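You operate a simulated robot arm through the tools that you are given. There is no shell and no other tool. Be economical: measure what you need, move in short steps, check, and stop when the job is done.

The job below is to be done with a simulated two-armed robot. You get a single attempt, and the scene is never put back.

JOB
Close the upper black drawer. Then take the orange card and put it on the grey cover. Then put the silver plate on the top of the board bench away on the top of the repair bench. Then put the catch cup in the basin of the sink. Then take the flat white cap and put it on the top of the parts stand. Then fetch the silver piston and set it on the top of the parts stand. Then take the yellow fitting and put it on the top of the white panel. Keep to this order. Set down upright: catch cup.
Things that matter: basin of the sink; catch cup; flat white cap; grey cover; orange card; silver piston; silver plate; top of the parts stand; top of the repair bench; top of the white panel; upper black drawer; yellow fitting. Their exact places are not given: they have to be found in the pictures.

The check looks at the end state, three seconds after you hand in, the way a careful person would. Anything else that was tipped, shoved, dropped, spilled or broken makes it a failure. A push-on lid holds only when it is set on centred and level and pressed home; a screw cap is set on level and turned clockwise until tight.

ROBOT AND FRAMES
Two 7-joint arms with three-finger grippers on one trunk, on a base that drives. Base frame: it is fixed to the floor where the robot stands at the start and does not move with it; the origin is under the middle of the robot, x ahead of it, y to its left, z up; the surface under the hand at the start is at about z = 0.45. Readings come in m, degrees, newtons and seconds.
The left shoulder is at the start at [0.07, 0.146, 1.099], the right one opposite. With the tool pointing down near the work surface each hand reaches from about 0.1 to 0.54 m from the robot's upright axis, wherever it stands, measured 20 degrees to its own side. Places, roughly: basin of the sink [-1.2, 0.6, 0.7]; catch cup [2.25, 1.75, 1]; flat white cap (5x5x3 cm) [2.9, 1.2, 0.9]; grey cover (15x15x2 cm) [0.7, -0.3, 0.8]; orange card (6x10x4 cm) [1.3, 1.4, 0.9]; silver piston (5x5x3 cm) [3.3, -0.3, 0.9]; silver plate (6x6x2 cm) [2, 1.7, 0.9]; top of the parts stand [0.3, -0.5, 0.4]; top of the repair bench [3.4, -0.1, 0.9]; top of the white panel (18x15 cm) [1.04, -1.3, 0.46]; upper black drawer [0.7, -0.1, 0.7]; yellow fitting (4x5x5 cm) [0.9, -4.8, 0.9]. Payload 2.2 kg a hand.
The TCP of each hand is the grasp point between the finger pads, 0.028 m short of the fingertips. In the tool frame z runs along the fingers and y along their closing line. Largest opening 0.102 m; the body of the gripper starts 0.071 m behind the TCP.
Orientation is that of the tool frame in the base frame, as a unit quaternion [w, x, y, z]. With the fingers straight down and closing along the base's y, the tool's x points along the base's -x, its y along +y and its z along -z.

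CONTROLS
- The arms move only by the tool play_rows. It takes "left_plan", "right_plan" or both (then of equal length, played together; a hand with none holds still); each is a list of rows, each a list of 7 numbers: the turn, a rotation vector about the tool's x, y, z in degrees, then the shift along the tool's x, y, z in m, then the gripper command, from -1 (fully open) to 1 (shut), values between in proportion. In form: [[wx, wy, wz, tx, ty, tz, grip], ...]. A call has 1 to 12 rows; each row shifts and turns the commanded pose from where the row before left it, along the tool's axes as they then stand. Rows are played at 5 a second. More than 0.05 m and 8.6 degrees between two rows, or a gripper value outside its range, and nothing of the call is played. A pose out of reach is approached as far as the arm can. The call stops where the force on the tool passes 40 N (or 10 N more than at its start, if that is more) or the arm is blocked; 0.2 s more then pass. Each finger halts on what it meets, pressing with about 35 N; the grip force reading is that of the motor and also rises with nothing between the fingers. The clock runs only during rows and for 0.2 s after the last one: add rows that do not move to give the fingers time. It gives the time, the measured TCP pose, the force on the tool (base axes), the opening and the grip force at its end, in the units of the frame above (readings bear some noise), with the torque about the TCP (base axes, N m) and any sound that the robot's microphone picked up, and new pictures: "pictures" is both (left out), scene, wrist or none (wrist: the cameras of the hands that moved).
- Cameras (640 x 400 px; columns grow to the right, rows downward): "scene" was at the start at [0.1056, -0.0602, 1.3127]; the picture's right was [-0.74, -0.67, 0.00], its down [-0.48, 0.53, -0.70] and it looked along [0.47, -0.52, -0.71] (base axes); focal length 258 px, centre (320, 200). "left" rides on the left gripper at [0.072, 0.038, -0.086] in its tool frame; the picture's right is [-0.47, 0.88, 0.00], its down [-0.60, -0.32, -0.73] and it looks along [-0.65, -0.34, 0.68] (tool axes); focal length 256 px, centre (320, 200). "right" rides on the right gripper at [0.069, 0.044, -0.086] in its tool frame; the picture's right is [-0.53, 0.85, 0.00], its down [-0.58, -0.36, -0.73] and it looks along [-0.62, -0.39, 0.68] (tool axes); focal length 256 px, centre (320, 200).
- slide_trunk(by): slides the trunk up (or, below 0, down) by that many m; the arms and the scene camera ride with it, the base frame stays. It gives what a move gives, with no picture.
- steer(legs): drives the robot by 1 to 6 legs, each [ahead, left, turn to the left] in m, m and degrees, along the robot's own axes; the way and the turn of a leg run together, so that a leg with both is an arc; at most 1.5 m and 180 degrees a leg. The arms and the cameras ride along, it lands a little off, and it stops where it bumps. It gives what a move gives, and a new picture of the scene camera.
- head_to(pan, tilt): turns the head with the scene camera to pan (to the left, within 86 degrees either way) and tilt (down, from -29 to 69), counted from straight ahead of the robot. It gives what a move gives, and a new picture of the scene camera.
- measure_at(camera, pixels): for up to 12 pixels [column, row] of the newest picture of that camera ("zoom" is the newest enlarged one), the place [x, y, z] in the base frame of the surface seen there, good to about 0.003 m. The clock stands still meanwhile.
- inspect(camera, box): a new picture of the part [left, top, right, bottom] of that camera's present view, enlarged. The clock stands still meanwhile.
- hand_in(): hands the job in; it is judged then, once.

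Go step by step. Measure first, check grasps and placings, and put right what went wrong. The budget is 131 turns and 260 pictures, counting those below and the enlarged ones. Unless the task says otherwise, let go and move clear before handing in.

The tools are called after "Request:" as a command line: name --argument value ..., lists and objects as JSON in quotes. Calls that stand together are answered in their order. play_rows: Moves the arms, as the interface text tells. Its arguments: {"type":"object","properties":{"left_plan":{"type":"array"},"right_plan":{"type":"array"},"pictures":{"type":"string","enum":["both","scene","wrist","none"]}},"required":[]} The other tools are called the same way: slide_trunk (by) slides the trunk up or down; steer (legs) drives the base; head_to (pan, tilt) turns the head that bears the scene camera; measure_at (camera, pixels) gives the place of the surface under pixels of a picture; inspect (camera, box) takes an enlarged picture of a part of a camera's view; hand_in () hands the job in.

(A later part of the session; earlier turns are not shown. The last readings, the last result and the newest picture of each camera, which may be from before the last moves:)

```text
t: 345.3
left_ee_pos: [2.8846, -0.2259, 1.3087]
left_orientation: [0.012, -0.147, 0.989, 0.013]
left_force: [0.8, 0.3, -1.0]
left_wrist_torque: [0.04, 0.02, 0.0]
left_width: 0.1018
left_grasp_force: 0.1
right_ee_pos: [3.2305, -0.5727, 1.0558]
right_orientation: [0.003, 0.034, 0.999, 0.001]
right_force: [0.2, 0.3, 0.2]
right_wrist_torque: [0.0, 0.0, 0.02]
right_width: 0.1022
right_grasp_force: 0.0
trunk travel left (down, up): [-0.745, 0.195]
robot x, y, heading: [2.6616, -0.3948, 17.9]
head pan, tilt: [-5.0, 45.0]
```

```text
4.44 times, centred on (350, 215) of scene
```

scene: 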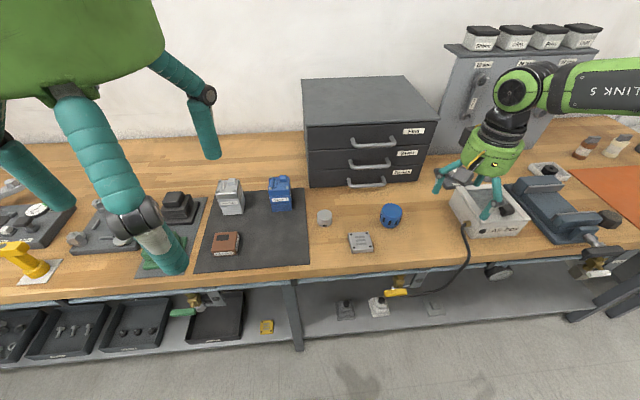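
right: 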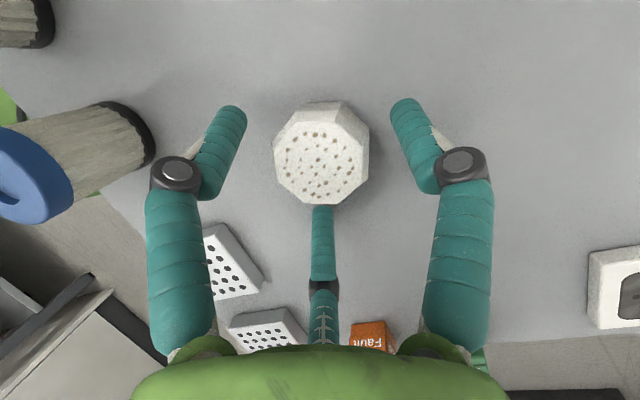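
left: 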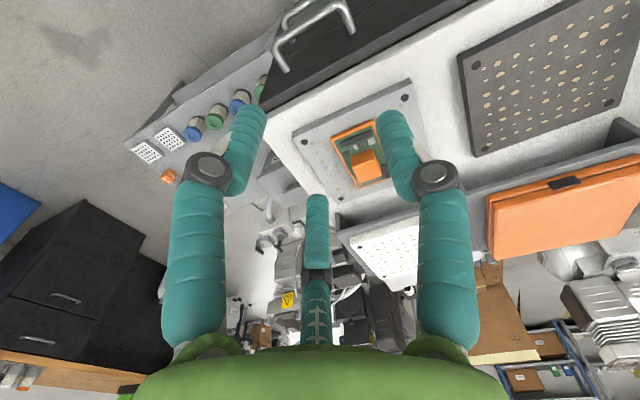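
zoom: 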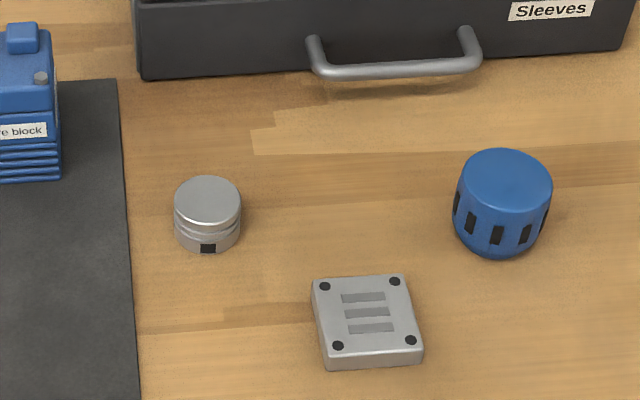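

Piston centre ≈ [3.258,-0.269]. I shift the robot left 0.1 m, then move the hand over it.

Request:
steer --legs '[[0, 0.1, 0]]'

Request:
play_rows --right_plan '[[0, 0, -7.3, 0, 0, 0, -1], [0, 0, -7.3, 0, 0, 0, -1], [0, 0, -7.3, 0, 0, 0, -1], [0, 0, 0, -0.024, 0.04, 0, -1], [0, 0, 0, -0.024, 0.04, 0, -1], [0, 0, 0, -0.024, 0.04, 0, -1], [0, 0, 0, -0.024, 0.04, 0, -0.8], [0, 0, 0, -0.02, 0.02, 0.03, -0.8], [0, 0, 0, 0, 0, 0.03, -0.8]]'

```text
t: 346.4
left_ee_pos: [2.8561, -0.1334, 1.3093]
left_orientation: [0.013, -0.148, 0.989, 0.015]
left_force: [-0.8, 0.1, 1.1]
left_wrist_torque: [0.01, 0.02, 0.01]
left_width: 0.1022
left_grasp_force: 0.0
right_ee_pos: [3.202, -0.4806, 1.0561]
right_orientation: [0.003, 0.034, 0.999, 0.003]
right_force: [0.3, 0.5, 0.3]
right_wrist_torque: [0.01, -0.01, -0.01]
right_width: 0.102
right_grasp_force: 0.1
trunk travel left (down, up): [-0.745, 0.195]
robot x, y, heading: [2.6332, -0.3024, 17.9]
head pan, tilt: [-5.0, 45.0]
```

scene: 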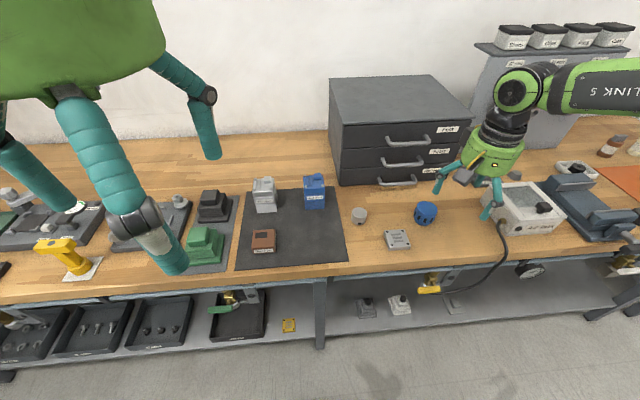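

```text
t: 348.4
left_ee_pos: [2.8569, -0.1321, 1.3091]
left_orientation: [0.013, -0.147, 0.989, 0.014]
left_force: [1.6, -0.1, 0.1]
left_wrist_torque: [0.02, 0.05, 0.01]
left_width: 0.1019
left_grasp_force: 0.0
right_ee_pos: [3.2147, -0.3337, 1.0086]
right_orientation: [0.003, -0.157, 0.988, 0.0]
right_force: [1.0, 0.2, 0.8]
right_wrist_torque: [0.03, 0.03, 0.01]
right_width: 0.0916
right_grasp_force: 0.0
right hand out of reach, approached as far as the arm can: row 7, 8, 9
trunk travel left (down, up): [-0.745, 0.195]
robot x, y, heading: [2.6356, -0.2991, 17.7]
head pan, tilt: [-5.0, 45.0]
```

scene: 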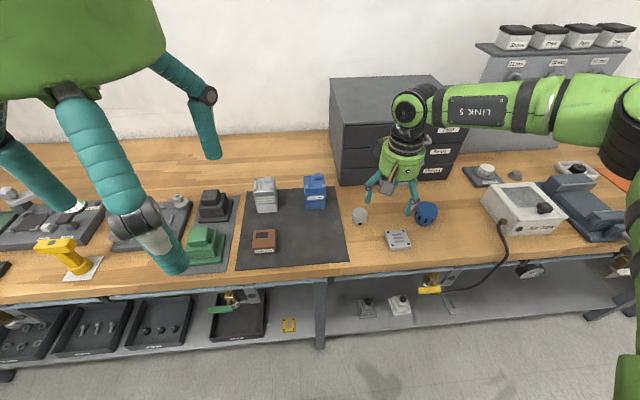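
right: 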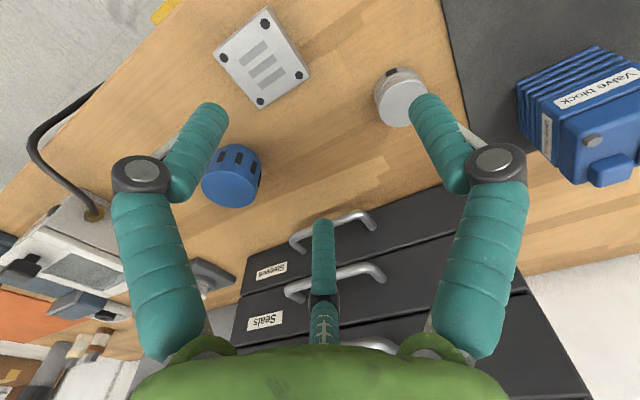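

Posture limit again; I move the robot itself 5 cm left and 6 cm ahead to bring the hand over the piston.

Request:
steer --legs '[[0.061, 0.0485, 0]]'

Request:
inspect --camera "right" --box '[0, 0, 640, 400]'

Request:
measure_at --camera "zoom" --pixels '[[325, 95], [315, 85], [335, 105], [320, 110], [310, 100], [330, 80]]'

```text
t: 349.4
left_ee_pos: [2.8958, -0.07, 1.3092]
left_orientation: [0.015, -0.146, 0.989, 0.015]
left_force: [0.0, -0.2, -0.7]
left_wrist_torque: [0.07, -0.05, 0.04]
left_width: 0.102
left_grasp_force: 0.1
right_ee_pos: [3.2549, -0.2737, 1.0095]
right_orientation: [0.004, -0.155, 0.988, 0.001]
right_force: [0.2, -0.9, -0.1]
right_wrist_torque: [-0.02, 0.01, -0.03]
right_width: 0.0917
right_grasp_force: 0.0
trunk travel left (down, up): [-0.745, 0.195]
robot x, y, heading: [2.6738, -0.2389, 17.8]
head pan, tilt: [-5.0, 45.0]
```

scene: 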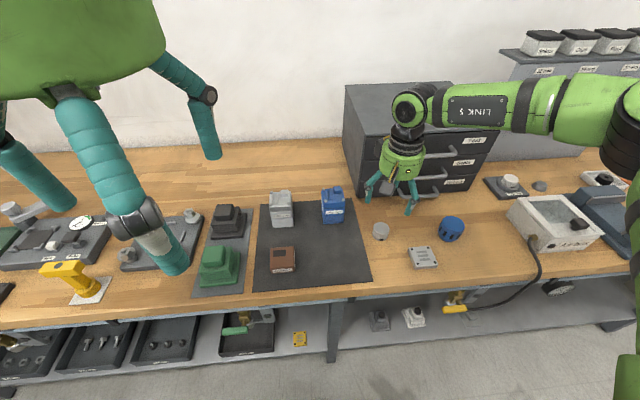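

```text
1.00 times, centred on (320, 200) of right (not enlarged: the box is as wide or as high as the picture)
```

zoom: 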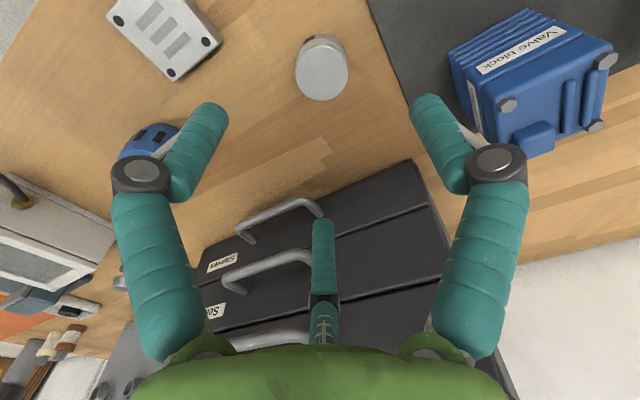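

```text
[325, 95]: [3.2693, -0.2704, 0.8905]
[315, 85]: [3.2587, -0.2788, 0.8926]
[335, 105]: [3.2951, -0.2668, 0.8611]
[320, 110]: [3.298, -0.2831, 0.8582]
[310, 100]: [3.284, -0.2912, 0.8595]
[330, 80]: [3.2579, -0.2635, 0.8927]
```

Centred on the piston. I lower 11 cm with the trunk and grip.

Request:
slide_trunk --by -0.113

Request:
play_rows --right_plan '[[0, 0, 0, 0, 0, 0, -0.2], [0, 0, 0, 0, 0, 0, 0.4], [0, 0, 0, 0, 0, 0, 1], [0, 0, 0, 0, 0, 0, 1]]' --pictures "wrist"

```text
t: 350.9
left_ee_pos: [2.8975, -0.0684, 1.1964]
left_orientation: [0.014, -0.146, 0.989, 0.014]
left_force: [-0.7, -0.2, -0.2]
left_wrist_torque: [0.01, 0.03, -0.02]
left_width: 0.1017
left_grasp_force: 0.1
right_ee_pos: [3.2565, -0.2712, 0.8955]
right_orientation: [0.004, -0.156, 0.988, 0.0]
right_force: [-0.9, -0.1, -0.4]
right_wrist_torque: [0.02, 0.01, -0.02]
right_width: 0.0917
right_grasp_force: 0.0
trunk travel left (down, up): [-0.632, 0.308]
robot x, y, heading: [2.6763, -0.2377, 17.5]
head pan, tilt: [-5.0, 45.0]
```

```text
t: 351.9
left_ee_pos: [2.8983, -0.068, 1.1961]
left_orientation: [0.014, -0.145, 0.989, 0.013]
left_force: [-0.8, 0.7, -0.1]
left_wrist_torque: [-0.03, -0.02, 0.0]
left_width: 0.102
left_grasp_force: 0.0
right_ee_pos: [3.2551, -0.2715, 0.8962]
right_orientation: [0.004, -0.155, 0.988, 0.0]
right_force: [0.0, 0.1, 0.6]
right_wrist_torque: [0.01, 0.05, -0.01]
right_width: 0.0402
right_grasp_force: 35.1
trunk travel left (down, up): [-0.632, 0.308]
robot x, y, heading: [2.669, -0.2373, 17.5]
head pan, tilt: [-5.0, 45.0]
```

right: 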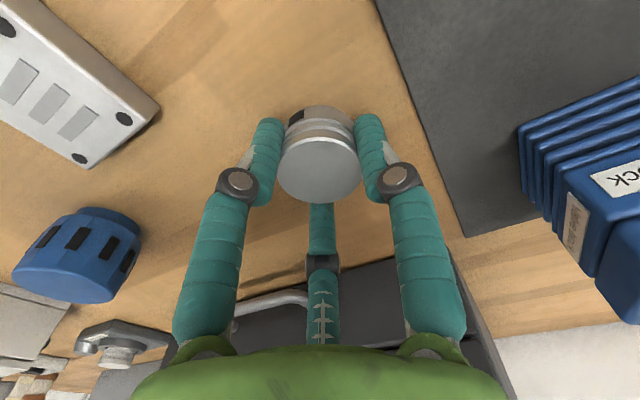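

Piston gripped at 40 mm. I raise the trunk, lift the left hand a bit, and drive back to the stand by the same way.

Request:
slide_trunk --by 0.2

Request:
steer --legs '[[-0.35, 0.55, 0], [-0.35, 0.55, 0], [0, 0, -8], [-1.4, 0, 0], [0, 0, -81]]'

Request:
head_to --pan -10 --tilt 55

```text
t: 354.1
left_ee_pos: [2.8976, -0.0681, 1.3968]
left_orientation: [0.014, -0.146, 0.989, 0.014]
left_force: [0.6, 0.4, 0.5]
left_wrist_torque: [0.03, 0.0, 0.03]
left_width: 0.1017
left_grasp_force: 0.0
right_ee_pos: [3.2549, -0.2707, 1.0953]
right_orientation: [0.003, -0.156, 0.988, 0.001]
right_force: [-0.5, 0.3, -0.7]
right_wrist_torque: [0.03, -0.02, 0.01]
right_width: 0.0404
right_grasp_force: 34.4
trunk travel left (down, up): [-0.832, 0.108]
robot x, y, heading: [2.6732, -0.2346, 17.6]
head pan, tilt: [-5.0, 45.0]
```

```text
t: 371.8
left_ee_pos: [0.4219, 0.1546, 1.3955]
left_orientation: [0.019, 0.582, 0.813, 0.0]
left_force: [0.0, 0.7, -0.6]
left_wrist_torque: [0.01, -0.01, 0.01]
left_width: 0.1021
left_grasp_force: 0.1
right_ee_pos: [0.2312, -0.2106, 1.0972]
right_orientation: [0.002, 0.574, 0.819, -0.001]
right_force: [0.3, 0.8, -1.1]
right_wrist_torque: [0.03, -0.03, 0.0]
right_width: 0.0401
right_grasp_force: 35.4
trunk travel left (down, up): [-0.832, 0.108]
robot x, y, heading: [0.2442, 0.3691, -70.4]
head pan, tilt: [-5.0, 45.0]
```

scene: 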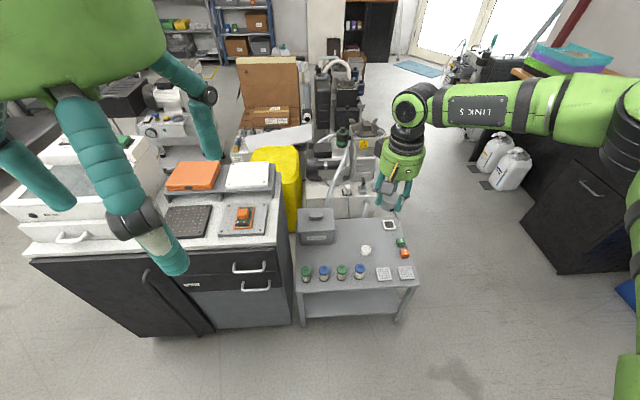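

```text
t: 372.5
left_ee_pos: [0.4211, 0.1543, 1.3948]
left_orientation: [0.019, 0.582, 0.813, 0.0]
left_force: [0.6, -0.1, 0.2]
left_wrist_torque: [0.02, 0.01, 0.0]
left_width: 0.1017
left_grasp_force: 0.1
right_ee_pos: [0.2307, -0.2105, 1.0958]
right_orientation: [0.002, 0.574, 0.819, -0.001]
right_force: [-0.8, -0.6, -1.7]
right_wrist_torque: [0.0, 0.03, -0.02]
right_width: 0.0401
right_grasp_force: 34.8
trunk travel left (down, up): [-0.832, 0.108]
robot x, y, heading: [0.2449, 0.3708, -70.5]
head pan, tilt: [-10.0, 55.0]
```

scene: 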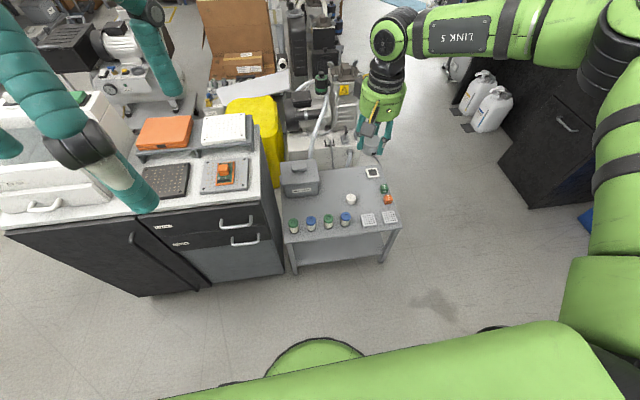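

I check the target spot and neighbours, then drive ahead 0.26.

Request:
measure_at --camera "scene" --pixels '[[350, 199], [328, 218], [345, 215], [330, 200], [316, 190], [335, 197], [311, 221]]'

Request:
steer --legs '[[0.258, 0.018, 0]]'

```text
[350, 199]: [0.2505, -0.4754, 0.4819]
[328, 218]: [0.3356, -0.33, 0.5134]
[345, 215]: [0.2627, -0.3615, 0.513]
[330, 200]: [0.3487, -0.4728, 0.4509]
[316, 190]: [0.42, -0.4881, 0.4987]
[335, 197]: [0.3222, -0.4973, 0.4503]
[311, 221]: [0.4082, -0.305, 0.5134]
```

```text
t: 374.4
left_ee_pos: [0.523, -0.0831, 1.3976]
left_orientation: [0.021, 0.585, 0.811, 0.0]
left_force: [-1.5, 0.4, -0.3]
left_wrist_torque: [-0.01, -0.03, 0.02]
left_width: 0.1023
left_grasp_force: 0.0
right_ee_pos: [0.3284, -0.4469, 1.0968]
right_orientation: [0.003, 0.577, 0.817, -0.002]
right_force: [0.6, 0.7, -1.3]
right_wrist_torque: [-0.06, 0.0, -0.01]
right_width: 0.0404
right_grasp_force: 34.8
trunk travel left (down, up): [-0.832, 0.108]
robot x, y, heading: [0.3525, 0.1328, -70.7]
head pan, tilt: [-10.0, 55.0]
```

scene: 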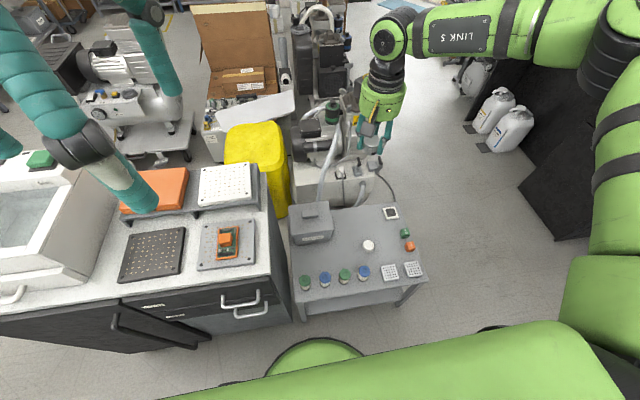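

Well placed. I lower the trunk to just above the stand.

Request:
play_rows --left_plan '[[0, 0, 0, 0, 0, -0.03, -1], [0, 0, 0, 0, 0, -0.03, -1]]' --pictures "none"

Request:
slide_trunk --by -0.59

Request:
inspect --camera "right" --box '[0, 0, 640, 400]'

```text
t: 375.0
left_ee_pos: [0.5205, -0.0825, 1.4568]
left_orientation: [0.021, 0.585, 0.811, -0.001]
left_force: [-0.6, 0.6, 0.7]
left_wrist_torque: [-0.07, 0.01, -0.01]
left_width: 0.1023
left_grasp_force: 0.1
right_ee_pos: [0.3299, -0.4477, 1.0964]
right_orientation: [0.003, 0.577, 0.817, -0.002]
right_force: [-0.2, 1.2, -0.4]
right_wrist_torque: [-0.02, -0.05, -0.02]
right_width: 0.0401
right_grasp_force: 35.0
trunk travel left (down, up): [-0.832, 0.108]
robot x, y, heading: [0.3459, 0.1309, -70.9]
head pan, tilt: [-10.0, 55.0]
```

```text
refused: -0.59 is not a number from -0.4 to 0.4
```

```text
1.00 times, centred on (320, 200) of right (not enlarged: the box is as wide or as high as the picture)
```

zoom: 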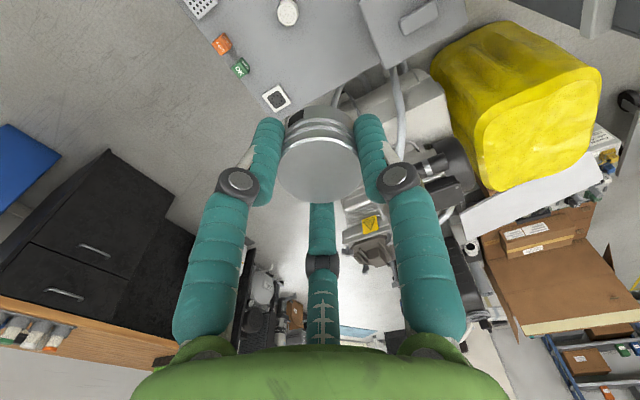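

Request:
slide_trunk --by -0.35

Request:
slide_trunk --by -0.24

Request:
inspect --camera "right" --box '[0, 0, 640, 400]'

```text
t: 378.4
left_ee_pos: [0.5228, -0.0848, 1.1057]
left_orientation: [0.019, 0.584, 0.811, 0.0]
left_force: [0.0, -0.1, 0.3]
left_wrist_torque: [0.01, -0.01, -0.01]
left_width: 0.1023
left_grasp_force: 0.1
right_ee_pos: [0.3302, -0.4487, 0.7449]
right_orientation: [0.001, 0.577, 0.817, -0.001]
right_force: [-0.6, -0.2, -0.7]
right_wrist_torque: [0.03, 0.03, -0.01]
right_width: 0.0402
right_grasp_force: 35.0
trunk travel left (down, up): [-0.482, 0.458]
robot x, y, heading: [0.3515, 0.1325, -70.9]
head pan, tilt: [-10.0, 55.0]
```

```text
t: 380.9
left_ee_pos: [0.5222, -0.0869, 0.8651]
left_orientation: [0.019, 0.584, 0.812, -0.001]
left_force: [0.5, 0.8, -0.2]
left_wrist_torque: [-0.01, 0.0, -0.02]
left_width: 0.102
left_grasp_force: 0.1
right_ee_pos: [0.3298, -0.4479, 0.5056]
right_orientation: [0.002, 0.577, 0.817, -0.002]
right_force: [-0.3, -0.6, -0.3]
right_wrist_torque: [0.01, -0.02, 0.01]
right_width: 0.0401
right_grasp_force: 35.1
trunk travel left (down, up): [-0.242, 0.698]
robot x, y, heading: [0.3483, 0.132, -71.0]
head pan, tilt: [-10.0, 55.0]
```

```text
1.00 times, centred on (320, 200) of right (not enlarged: the box is as wide or as high as the picture)
```

zoom: 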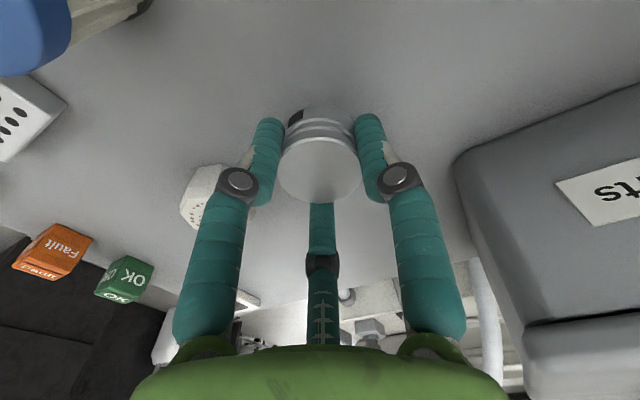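

Cap and box are clear of the fingers. I lower the last 2 cm, release slightly and rise.

Request:
slide_trunk --by -0.02

Request:
play_rows --right_plan '[[0, 0, 0, 0, 0, 0, 0.1], [0, 0, 0, 0, 0, 0, -0.15], [0, 0, 0, 0, 0, 0, -0.2], [0, 0, 0, 0, 0, 0, -0.2]]' --pictures "wrist"

Request:
slide_trunk --by 0.3

Request:
head_to --pan -15 --tilt 50

```text
t: 381.6
left_ee_pos: [0.5229, -0.0849, 0.8435]
left_orientation: [0.02, 0.584, 0.811, 0.0]
left_force: [0.7, -0.8, 0.0]
left_wrist_torque: [0.0, -0.01, -0.02]
left_width: 0.102
left_grasp_force: 0.0
right_ee_pos: [0.3299, -0.4486, 0.4856]
right_orientation: [0.002, 0.577, 0.817, -0.002]
right_force: [0.0, 0.1, 0.6]
right_wrist_torque: [0.02, 0.03, -0.02]
right_width: 0.0405
right_grasp_force: 35.0
trunk travel left (down, up): [-0.222, 0.718]
robot x, y, heading: [0.3529, 0.1343, -70.7]
head pan, tilt: [-10.0, 55.0]
```

```text
t: 382.6
left_ee_pos: [0.5224, -0.0869, 0.8444]
left_orientation: [0.02, 0.584, 0.812, 0.0]
left_force: [0.1, -0.1, -0.7]
left_wrist_torque: [0.0, 0.01, -0.03]
left_width: 0.102
left_grasp_force: 0.0
right_ee_pos: [0.3305, -0.4482, 0.4864]
right_orientation: [0.001, 0.578, 0.816, -0.002]
right_force: [0.2, 0.4, 0.4]
right_wrist_torque: [-0.02, -0.02, 0.03]
right_width: 0.0613
right_grasp_force: 0.1
trunk travel left (down, up): [-0.222, 0.718]
robot x, y, heading: [0.3466, 0.1325, -70.9]
head pan, tilt: [-10.0, 55.0]
```

right: 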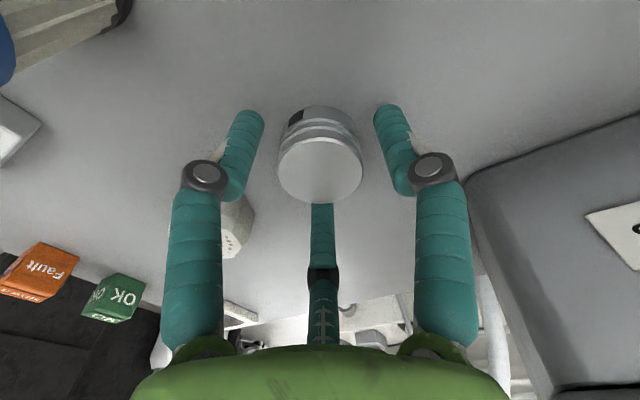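

```text
t: 385.6
left_ee_pos: [0.5225, -0.086, 1.1449]
left_orientation: [0.02, 0.585, 0.811, 0.001]
left_force: [0.3, -0.4, -0.7]
left_wrist_torque: [0.01, 0.04, -0.02]
left_width: 0.102
left_grasp_force: 0.0
right_ee_pos: [0.3321, -0.449, 0.7867]
right_orientation: [0.002, 0.578, 0.816, -0.001]
right_force: [-0.8, 0.2, 0.3]
right_wrist_torque: [0.01, 0.03, -0.02]
right_width: 0.0611
right_grasp_force: 0.0
trunk travel left (down, up): [-0.522, 0.418]
robot x, y, heading: [0.3478, 0.1311, -71.0]
head pan, tilt: [-10.0, 55.0]
```

```text
t: 386.2
left_ee_pos: [0.5229, -0.0859, 1.1455]
left_orientation: [0.019, 0.584, 0.811, -0.001]
left_force: [0.3, -0.2, 0.5]
left_wrist_torque: [0.0, 0.02, 0.0]
left_width: 0.1022
left_grasp_force: 0.1
right_ee_pos: [0.3305, -0.4487, 0.7865]
right_orientation: [0.003, 0.577, 0.817, -0.001]
right_force: [0.1, 0.3, 0.2]
right_wrist_torque: [-0.02, 0.03, 0.01]
right_width: 0.061
right_grasp_force: 0.2
trunk travel left (down, up): [-0.522, 0.418]
robot x, y, heading: [0.3444, 0.1316, -70.9]
head pan, tilt: [-15.0, 50.0]
```

scene: 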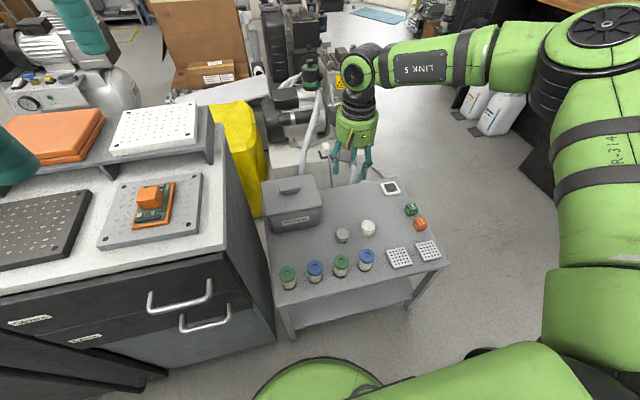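

Cap and piston both stand on the parts stand. Turns are getting scarce, so I batch: tuck the hand, raise the trunk, move to the aisle west of the stand, and look south.

Request:
slide_trunk --by 0.25

Request:
steer --legs '[[-0.2, 0, 0], [0, -0.75, 0], [0.5, 0, 0]]'

Request:
head_to --pan 8 --tilt 20

Request:
measure_at --camera "scene" --pixels '[[320, 250], [320, 200], [320, 170], [380, 250], [260, 250], [420, 200], [240, 200], [320, 300], [320, 140], [260, 160], [380, 160], [460, 260]]'

Request:
inspect --camera "scene" --box '[160, 0, 480, 200]'

```text
t: 388.8
left_ee_pos: [0.5222, -0.0855, 1.395]
left_orientation: [0.02, 0.585, 0.811, -0.001]
left_force: [0.0, 1.0, 0.1]
left_wrist_torque: [0.02, 0.01, 0.0]
left_width: 0.102
left_grasp_force: 0.1
right_ee_pos: [0.3314, -0.4496, 1.0347]
right_orientation: [0.002, 0.577, 0.817, -0.003]
right_force: [1.3, 0.6, 0.6]
right_wrist_torque: [-0.01, 0.01, 0.02]
right_width: 0.0612
right_grasp_force: 0.0
trunk travel left (down, up): [-0.772, 0.168]
robot x, y, heading: [0.3499, 0.135, -70.6]
head pan, tilt: [-15.0, 50.0]
```

```text
t: 396.1
left_ee_pos: [-0.1183, -0.5387, 1.3937]
left_orientation: [0.016, 0.584, 0.812, 0.001]
left_force: [0.9, -0.5, -1.4]
left_wrist_torque: [0.08, 0.05, -0.02]
left_width: 0.102
left_grasp_force: 0.0
right_ee_pos: [-0.31, -0.9004, 1.0343]
right_orientation: [0.001, 0.576, 0.818, 0.0]
right_force: [0.6, -0.6, -0.4]
right_wrist_torque: [0.04, 0.02, 0.01]
right_width: 0.061
right_grasp_force: 0.0
trunk travel left (down, up): [-0.772, 0.168]
robot x, y, heading: [-0.294, -0.3143, -70.4]
head pan, tilt: [-15.0, 50.0]
stopped in leg 3: the robot was blocked; the commanded pose is now the measured one
```

scene: 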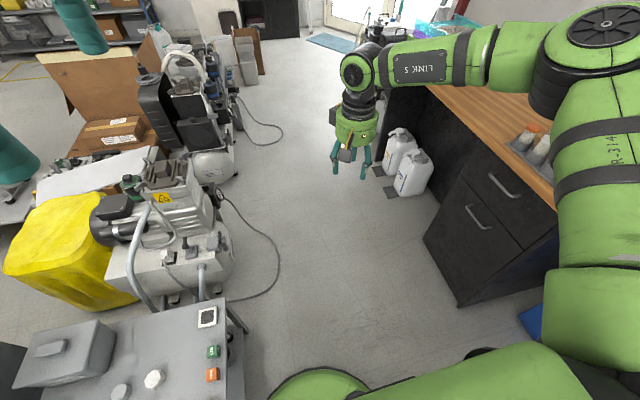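

```text
t: 397.1
left_ee_pos: [-0.1208, -0.5324, 1.3962]
left_orientation: [0.02, 0.584, 0.811, -0.001]
left_force: [0.5, -0.5, -0.2]
left_wrist_torque: [-0.02, 0.0, 0.0]
left_width: 0.102
left_grasp_force: 0.0
right_ee_pos: [-0.3126, -0.8957, 1.0367]
right_orientation: [0.004, 0.576, 0.818, -0.003]
right_force: [-0.3, 0.7, -0.2]
right_wrist_torque: [0.01, -0.01, 0.02]
right_width: 0.0613
right_grasp_force: 0.1
trunk travel left (down, up): [-0.772, 0.168]
robot x, y, heading: [-0.2939, -0.3146, -70.7]
head pan, tilt: [8.0, 20.0]
```

scene: 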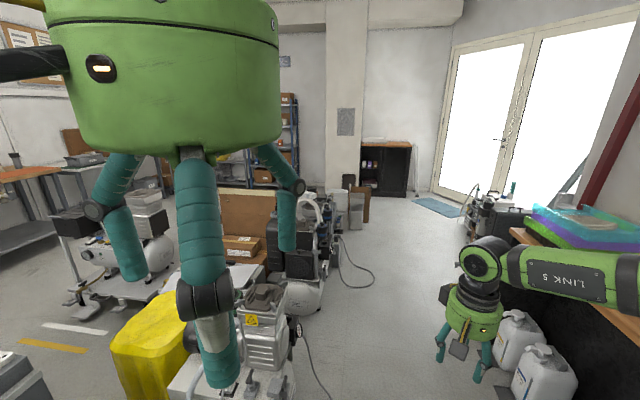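

```text
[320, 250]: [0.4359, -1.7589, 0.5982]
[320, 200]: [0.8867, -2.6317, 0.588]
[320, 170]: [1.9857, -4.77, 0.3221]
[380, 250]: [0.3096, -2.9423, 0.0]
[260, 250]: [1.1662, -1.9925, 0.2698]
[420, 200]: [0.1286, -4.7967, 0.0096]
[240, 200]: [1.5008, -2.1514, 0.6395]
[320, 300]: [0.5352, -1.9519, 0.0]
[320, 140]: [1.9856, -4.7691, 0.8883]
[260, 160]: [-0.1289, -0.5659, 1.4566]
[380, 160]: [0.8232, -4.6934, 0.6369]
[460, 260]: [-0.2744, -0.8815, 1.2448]
```

```text
2.00 times, centred on (320, 100) of scene
```

zoom: 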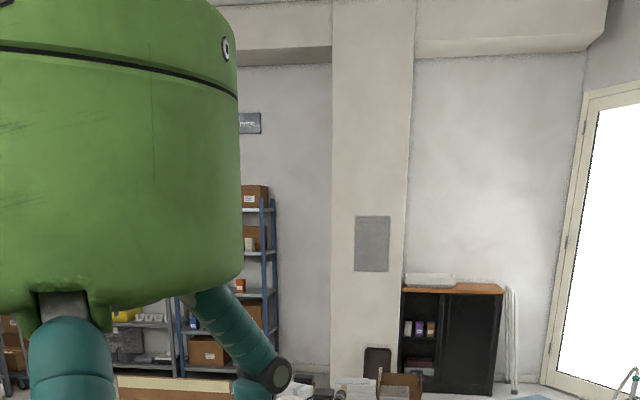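

The cabinet with the fitting is at about [0.82,-4.7]; I drive down the aisle in one go (keeping x≈-0.35 past the cable and jugs), then look.

Request:
steer --legs '[[-0.05, -0.1, 0], [0, 0, -19], [1.45, 0, 0], [1.0, 0, 0], [0.6, 0.45, 0], [0.35, 0.4, 0]]'

Request:
head_to --pan 15 --tilt 35

Request:
inspect --camera "scene" --box '[200, 60, 520, 260]'

```text
t: 407.3
left_ee_pos: [-0.3097, -2.1021, 1.3972]
left_orientation: [0.021, 0.711, 0.703, -0.006]
left_force: [0.0, 0.1, -0.9]
left_wrist_torque: [0.03, -0.01, -0.01]
left_width: 0.1021
left_grasp_force: 0.1
right_ee_pos: [-0.6067, -2.3844, 1.0385]
right_orientation: [0.003, 0.703, 0.711, -0.004]
right_force: [0.1, 0.1, 0.6]
right_wrist_torque: [0.02, 0.04, -0.01]
right_width: 0.0612
right_grasp_force: 0.1
trunk travel left (down, up): [-0.772, 0.168]
robot x, y, heading: [-0.4029, -1.8391, -89.7]
head pan, tilt: [8.0, 20.0]
stopped in leg 4: the robot was blocked; the commanded pose is now the measured one
```

scene: 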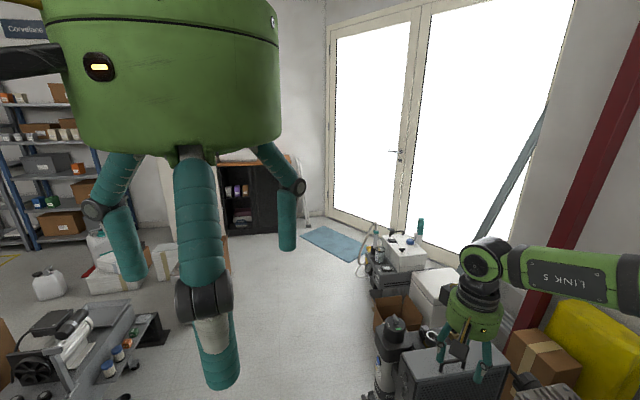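

```text
t: 408.1
left_ee_pos: [-0.3083, -2.1077, 1.3941]
left_orientation: [0.019, 0.71, 0.704, -0.004]
left_force: [-0.5, -0.6, 0.4]
left_wrist_torque: [0.06, 0.02, 0.0]
left_width: 0.102
left_grasp_force: 0.0
right_ee_pos: [-0.6063, -2.39, 1.0363]
right_orientation: [0.002, 0.703, 0.712, -0.001]
right_force: [-0.5, 0.4, -0.3]
right_wrist_torque: [0.05, 0.02, -0.01]
right_width: 0.0613
right_grasp_force: 0.1
trunk travel left (down, up): [-0.772, 0.168]
robot x, y, heading: [-0.4017, -1.8441, -89.8]
head pan, tilt: [15.0, 35.0]
```

scene: 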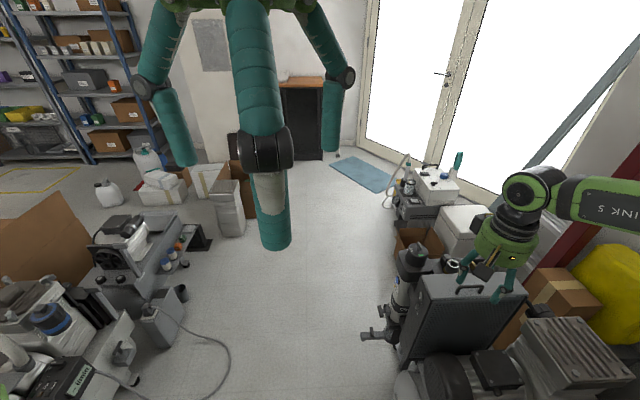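

```text
2.00 times, centred on (360, 160) of scene
```

zoom: 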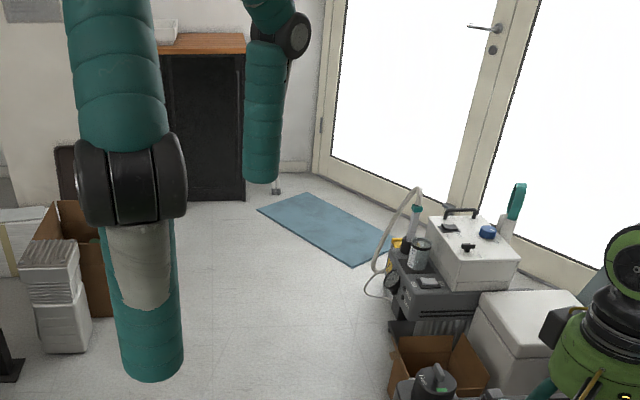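

Blocked by equipment on the right; boxes stand at [0.68,-3.3]. I go round: left 0.22, south along x≈-0.18, then east along y≈-4.1, and bring the left hand forward to look.

Request:
steer --legs '[[-0.03, 0.22, 0], [1.3, 0, 0], [0.9, 0.25, 0], [0.08, 0.5, 0]]'

Request:
play_rows --left_plan '[[0, 0, 0, -0.03, 0.035, 0, -1], [0, 0, 0, -0.03, 0.035, 0, -1], [0, 0, 0, -0.03, 0.035, 0, -1], [0, 0, 0, -0.03, 0.035, 0, -1], [0, 0, 0, -0.03, 0.03, 0, -1], [0, 0, 0, 0, 0, 0.045, -1], [0, 0, 0, 0, 0, 0.045, -1], [0, 0, 0, 0, 0, 0.045, -1], [0, 0, 0, 0, 0, 0.045, -1], [0, 0, 0, 0, 0, 0.045, -1]]' --pictures "wrist"

Request:
head_to --pan 20 --tilt 40

```text
t: 413.3
left_ee_pos: [-0.0559, -2.7273, 1.3974]
left_orientation: [0.019, 0.714, 0.7, -0.006]
left_force: [-0.3, 0.8, -0.3]
left_wrist_torque: [-0.01, 0.03, -0.01]
left_width: 0.1023
left_grasp_force: 0.0
right_ee_pos: [-0.3564, -3.0089, 1.0378]
right_orientation: [0.003, 0.705, 0.709, -0.004]
right_force: [0.5, 0.1, 0.5]
right_wrist_torque: [-0.1, 0.01, -0.03]
right_width: 0.0612
right_grasp_force: 0.1
trunk travel left (down, up): [-0.772, 0.168]
robot x, y, heading: [-0.1465, -2.4641, -89.8]
head pan, tilt: [15.0, 35.0]
stopped in leg 2: the robot was blocked; the commanded pose is now the measured one
```

scene: 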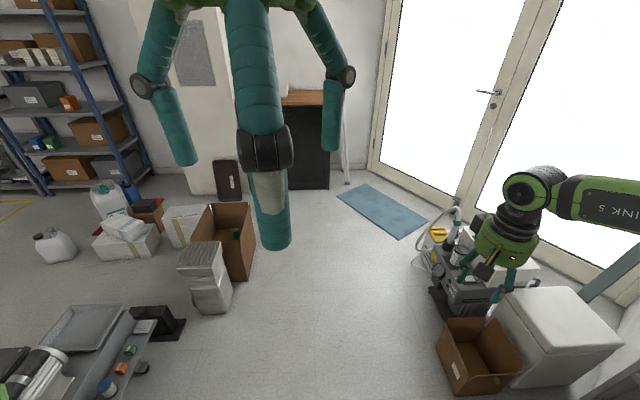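

```text
t: 415.5
left_ee_pos: [0.113, -2.8888, 1.1749]
left_orientation: [0.02, 0.712, 0.702, -0.006]
left_force: [-0.5, 0.2, -0.6]
left_wrist_torque: [0.01, 0.03, -0.01]
left_width: 0.1019
left_grasp_force: 0.1
right_ee_pos: [-0.3573, -3.0118, 1.0372]
right_orientation: [0.002, 0.705, 0.709, -0.003]
right_force: [-0.2, -0.7, 0.1]
right_wrist_torque: [-0.01, -0.03, -0.01]
right_width: 0.0613
right_grasp_force: 0.1
trunk travel left (down, up): [-0.772, 0.168]
robot x, y, heading: [-0.1511, -2.4715, -89.9]
head pan, tilt: [15.0, 35.0]
```

left: 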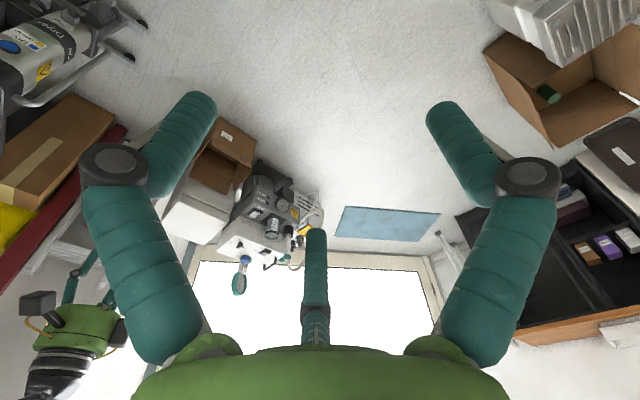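

```text
t: 416.2
left_ee_pos: [0.1128, -2.8885, 1.1757]
left_orientation: [0.02, 0.712, 0.702, -0.005]
left_force: [-0.6, 0.1, -0.2]
left_wrist_torque: [0.02, 0.0, 0.01]
left_width: 0.1019
left_grasp_force: 0.1
right_ee_pos: [-0.3572, -3.0112, 1.0368]
right_orientation: [0.003, 0.706, 0.709, -0.002]
right_force: [0.7, -0.2, 0.3]
right_wrist_torque: [0.0, 0.01, 0.0]
right_width: 0.0613
right_grasp_force: 0.1
trunk travel left (down, up): [-0.772, 0.168]
robot x, y, heading: [-0.1488, -2.4698, -89.8]
head pan, tilt: [20.0, 40.0]
```

scene: 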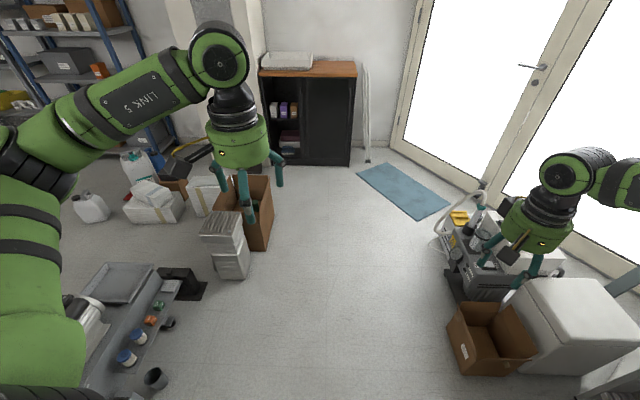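

I shift left 0.25 and continue south, then east in front of the cabinet, and look with both cameras.

Request:
steer --legs '[[-0.03, 0.25, 0], [1.4, 0, 0], [0.33, 0.03, 0], [0, 0.4, 0]]'

Request:
head_to --pan 35 --tilt 45

Request:
play_rows --left_plan '[[0, 0, 0, 0, 0, 0, -1]]' --pictures "wrist"

Request:
measure_at --camera "left" --pixels '[[320, 60], [320, 120], [320, 180], [260, 120], [380, 120], [260, 60], [380, 60], [320, 20], [400, 180], [240, 180], [420, 30], [220, 30]]'

```text
t: 428.5
left_ee_pos: [0.7714, -4.6039, 1.1767]
left_orientation: [0.021, 0.721, 0.692, -0.004]
left_force: [-0.7, 0.4, -0.9]
left_wrist_torque: [0.02, 0.01, 0.0]
left_width: 0.1019
left_grasp_force: 0.0
right_ee_pos: [0.2994, -4.7161, 1.0366]
right_orientation: [0.003, 0.713, 0.701, -0.002]
right_force: [-0.1, -0.1, -0.6]
right_wrist_torque: [-0.02, 0.01, 0.01]
right_width: 0.0611
right_grasp_force: 0.1
trunk travel left (down, up): [-0.772, 0.168]
robot x, y, heading: [0.5189, -4.1773, -91.2]
head pan, tilt: [20.0, 40.0]
```

scene: 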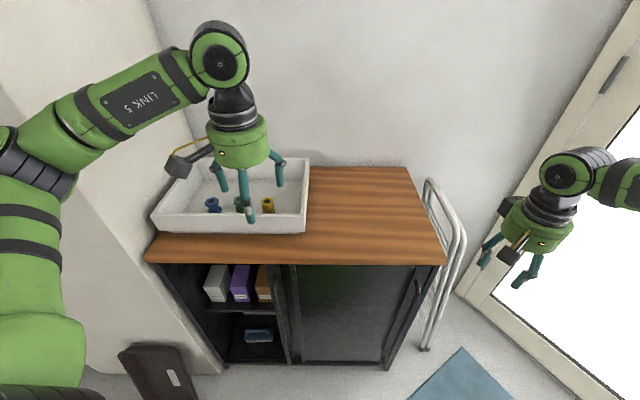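

```text
t: 429.3
left_ee_pos: [0.7735, -4.6046, 1.1759]
left_orientation: [0.02, 0.72, 0.693, -0.005]
left_force: [-0.2, -0.1, -0.3]
left_wrist_torque: [0.01, 0.03, 0.02]
left_width: 0.102
left_grasp_force: 0.0
right_ee_pos: [0.3008, -4.7159, 1.0373]
right_orientation: [0.003, 0.713, 0.701, -0.003]
right_force: [0.5, 0.7, -0.8]
right_wrist_torque: [-0.03, 0.01, 0.03]
right_width: 0.0612
right_grasp_force: 0.1
trunk travel left (down, up): [-0.772, 0.168]
robot x, y, heading: [0.521, -4.1782, -91.1]
head pan, tilt: [35.0, 45.0]
```

scene: 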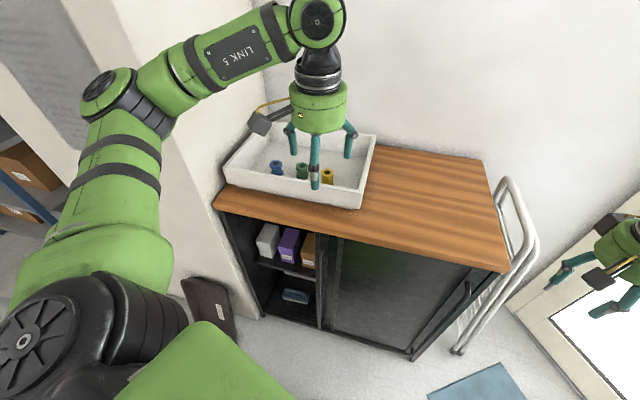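

```text
t: 429.7
left_ee_pos: [0.7725, -4.6051, 1.1763]
left_orientation: [0.02, 0.721, 0.693, -0.006]
left_force: [-0.1, 0.7, 0.1]
left_wrist_torque: [0.0, 0.0, -0.01]
left_width: 0.1019
left_grasp_force: 0.0
right_ee_pos: [0.2999, -4.716, 1.037]
right_orientation: [0.003, 0.713, 0.701, -0.002]
right_force: [-1.5, -0.4, 0.1]
right_wrist_torque: [0.01, -0.02, 0.03]
right_width: 0.0611
right_grasp_force: 0.1
trunk travel left (down, up): [-0.772, 0.168]
robot x, y, heading: [0.5186, -4.1722, -91.6]
head pan, tilt: [35.0, 45.0]
```

left: 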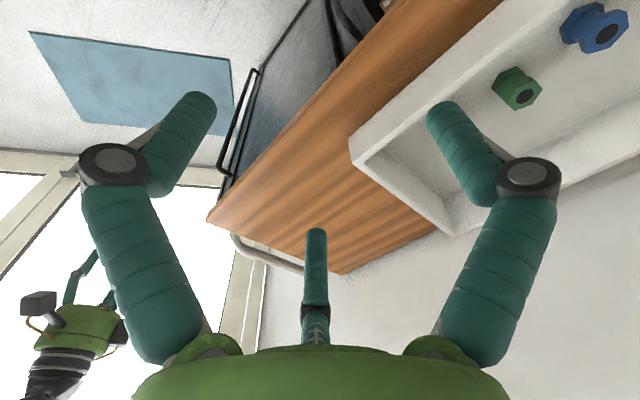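

```text
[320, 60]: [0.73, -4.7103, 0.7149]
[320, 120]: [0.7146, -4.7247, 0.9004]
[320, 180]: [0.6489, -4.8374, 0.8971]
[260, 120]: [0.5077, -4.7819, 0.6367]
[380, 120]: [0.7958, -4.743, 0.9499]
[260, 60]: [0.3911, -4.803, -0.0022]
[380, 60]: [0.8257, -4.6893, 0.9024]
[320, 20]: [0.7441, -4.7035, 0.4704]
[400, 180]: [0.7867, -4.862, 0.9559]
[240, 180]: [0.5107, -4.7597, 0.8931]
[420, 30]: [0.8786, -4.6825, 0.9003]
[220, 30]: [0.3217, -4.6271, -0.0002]
```

The yellow fitting stands in the white tray at scene (327,177). I measure it and enlarge.

Request:
measure_at --camera "scene" --pixels '[[327, 171], [327, 177], [323, 176], [332, 177], [327, 183], [303, 166], [303, 172], [325, 190], [345, 175], [340, 200]]'

Request:
inspect --camera "scene" --box '[255, 140, 375, 215]'

```text
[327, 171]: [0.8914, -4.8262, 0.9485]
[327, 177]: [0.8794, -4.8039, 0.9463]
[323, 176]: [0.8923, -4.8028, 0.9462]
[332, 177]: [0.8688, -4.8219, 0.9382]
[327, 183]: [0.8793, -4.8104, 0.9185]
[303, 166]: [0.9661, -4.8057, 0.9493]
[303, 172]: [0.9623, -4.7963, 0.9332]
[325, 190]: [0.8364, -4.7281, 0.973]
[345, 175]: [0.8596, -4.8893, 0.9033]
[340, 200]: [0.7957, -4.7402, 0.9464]
```

```text
5.33 times, centred on (315, 178) of scene
5 turns are left
```

zoom: 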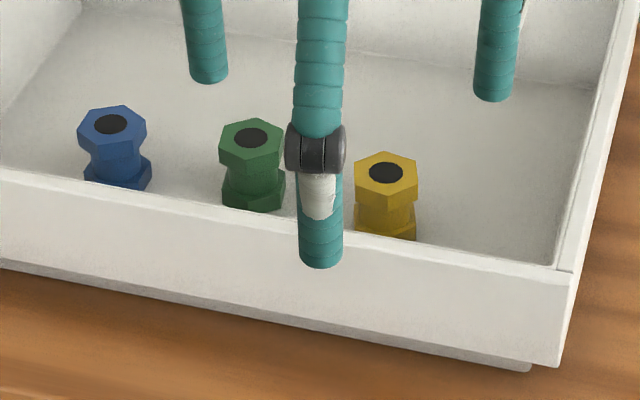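

I have five turns. Now: a small robot shift, then move the left hand over the fitting [0.883,-4.814], down, close, and lift.

Request:
steer --legs '[[0.05, 0.05, 0]]'

Request:
play_rows --left_plan '[[0, 0, 0, -0.0389, 0.0169, 0.0018, -0.4], [0, 0, 0, -0.0389, 0.0169, 0.0018, -0.4], [0, 0, 0, -0.0389, 0.0169, 0.0018, -0.4], [0, 0, 0, -0.0389, 0.0169, 0.0018, -0.4], [0, 0, 0, 0.0017, -0.001, 0.0476, -0.4], [0, 0, 0, 0.0017, -0.001, 0.0476, -0.4], [0, 0, 0, 0.0017, -0.001, 0.0476, -0.4], [0, 0, 0, 0.0017, -0.001, 0.0476, -0.4], [0, 0, 0, 0.0017, -0.001, 0.0476, -0.4], [0, 0, 0, 0, 0, 0, -0.4], [0, 0, 0, 0, 0, 0, 0.5], [0, 0, 0, 0, 0, 0, 1]]' --pictures "wrist"

Request:
play_rows --left_plan '[[0, 0, 0, 0, 0, 0, 1], [0, 0, 0, 0, 0, -0.03, 1], [0, 0, 0, 0, 0, -0.045, 1], [0, 0, 0, 0, 0, -0.045, 1], [0, 0, 0, 0.04, 0, -0.02, 1], [0, 0, 0, 0.045, 0, 0, 1], [0, 0, 0, 0.045, 0, 0, 1], [0, 0, 0, 0.045, 0, 0, 1]]' --pictures "both"

```text
t: 430.7
left_ee_pos: [0.8178, -4.6516, 1.1784]
left_orientation: [0.022, 0.722, 0.692, -0.006]
left_force: [-0.9, 0.4, 0.5]
left_wrist_torque: [-0.03, -0.03, 0.03]
left_width: 0.102
left_grasp_force: 0.0
right_ee_pos: [0.3432, -4.7633, 1.0368]
right_orientation: [0.005, 0.714, 0.7, -0.002]
right_force: [-0.2, 0.9, 0.8]
right_wrist_torque: [-0.02, -0.06, 0.01]
right_width: 0.0615
right_grasp_force: 0.2
trunk travel left (down, up): [-0.772, 0.168]
robot x, y, heading: [0.5682, -4.2279, -91.4]
head pan, tilt: [35.0, 45.0]
```

scene: 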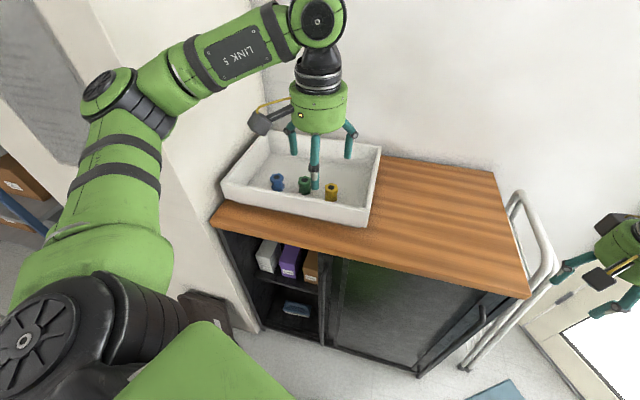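

```text
t: 433.3
left_ee_pos: [0.8798, -4.8125, 0.9386]
left_orientation: [0.019, 0.721, 0.692, -0.005]
left_force: [0.9, -0.2, 0.0]
left_wrist_torque: [0.01, 0.02, -0.03]
left_width: 0.0429
left_grasp_force: 35.7
right_ee_pos: [0.3467, -4.7654, 1.0367]
right_orientation: [0.002, 0.715, 0.7, -0.002]
right_force: [-0.1, -0.3, 0.0]
right_wrist_torque: [0.02, 0.01, 0.02]
right_width: 0.0614
right_grasp_force: 0.0
trunk travel left (down, up): [-0.772, 0.168]
robot x, y, heading: [0.5703, -4.2284, -91.0]
head pan, tilt: [35.0, 45.0]
```

left: 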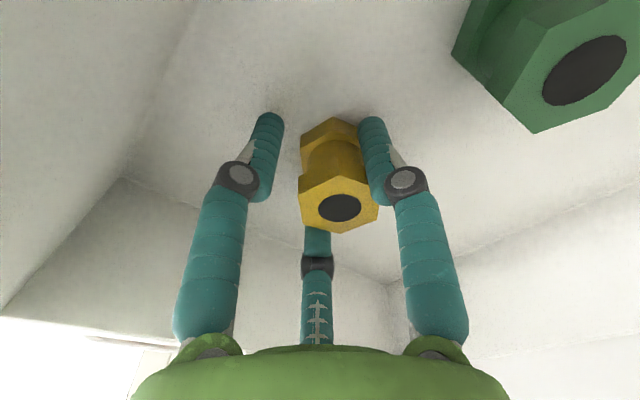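

```text
t: 435.1
left_ee_pos: [0.8889, -4.6311, 1.0733]
left_orientation: [0.02, 0.721, 0.693, -0.008]
left_force: [0.2, 0.5, -2.0]
left_wrist_torque: [-0.01, -0.01, -0.02]
left_width: 0.043
left_grasp_force: 34.9
right_ee_pos: [0.3479, -4.7636, 1.0375]
right_orientation: [0.004, 0.715, 0.7, -0.003]
right_force: [0.3, 0.8, 0.5]
right_wrist_torque: [-0.01, 0.01, 0.03]
right_width: 0.0611
right_grasp_force: 0.0
trunk travel left (down, up): [-0.772, 0.168]
robot x, y, heading: [0.5698, -4.2278, -91.2]
head pan, tilt: [35.0, 45.0]
4 turns are left
```

scene: 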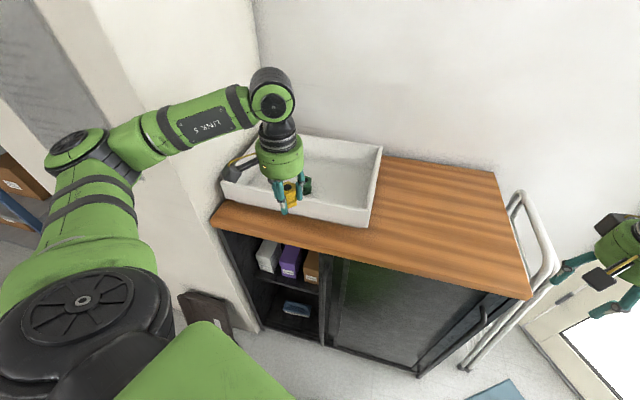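
left: 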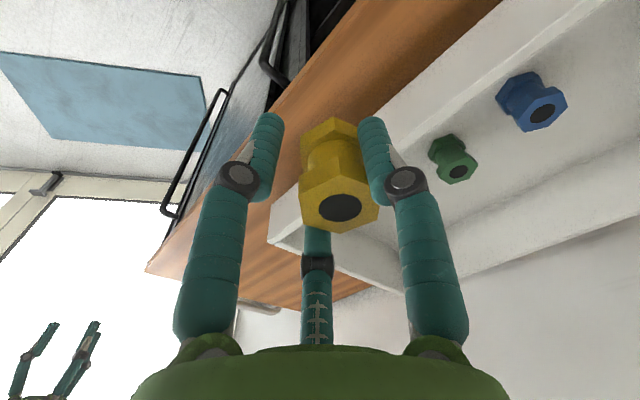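

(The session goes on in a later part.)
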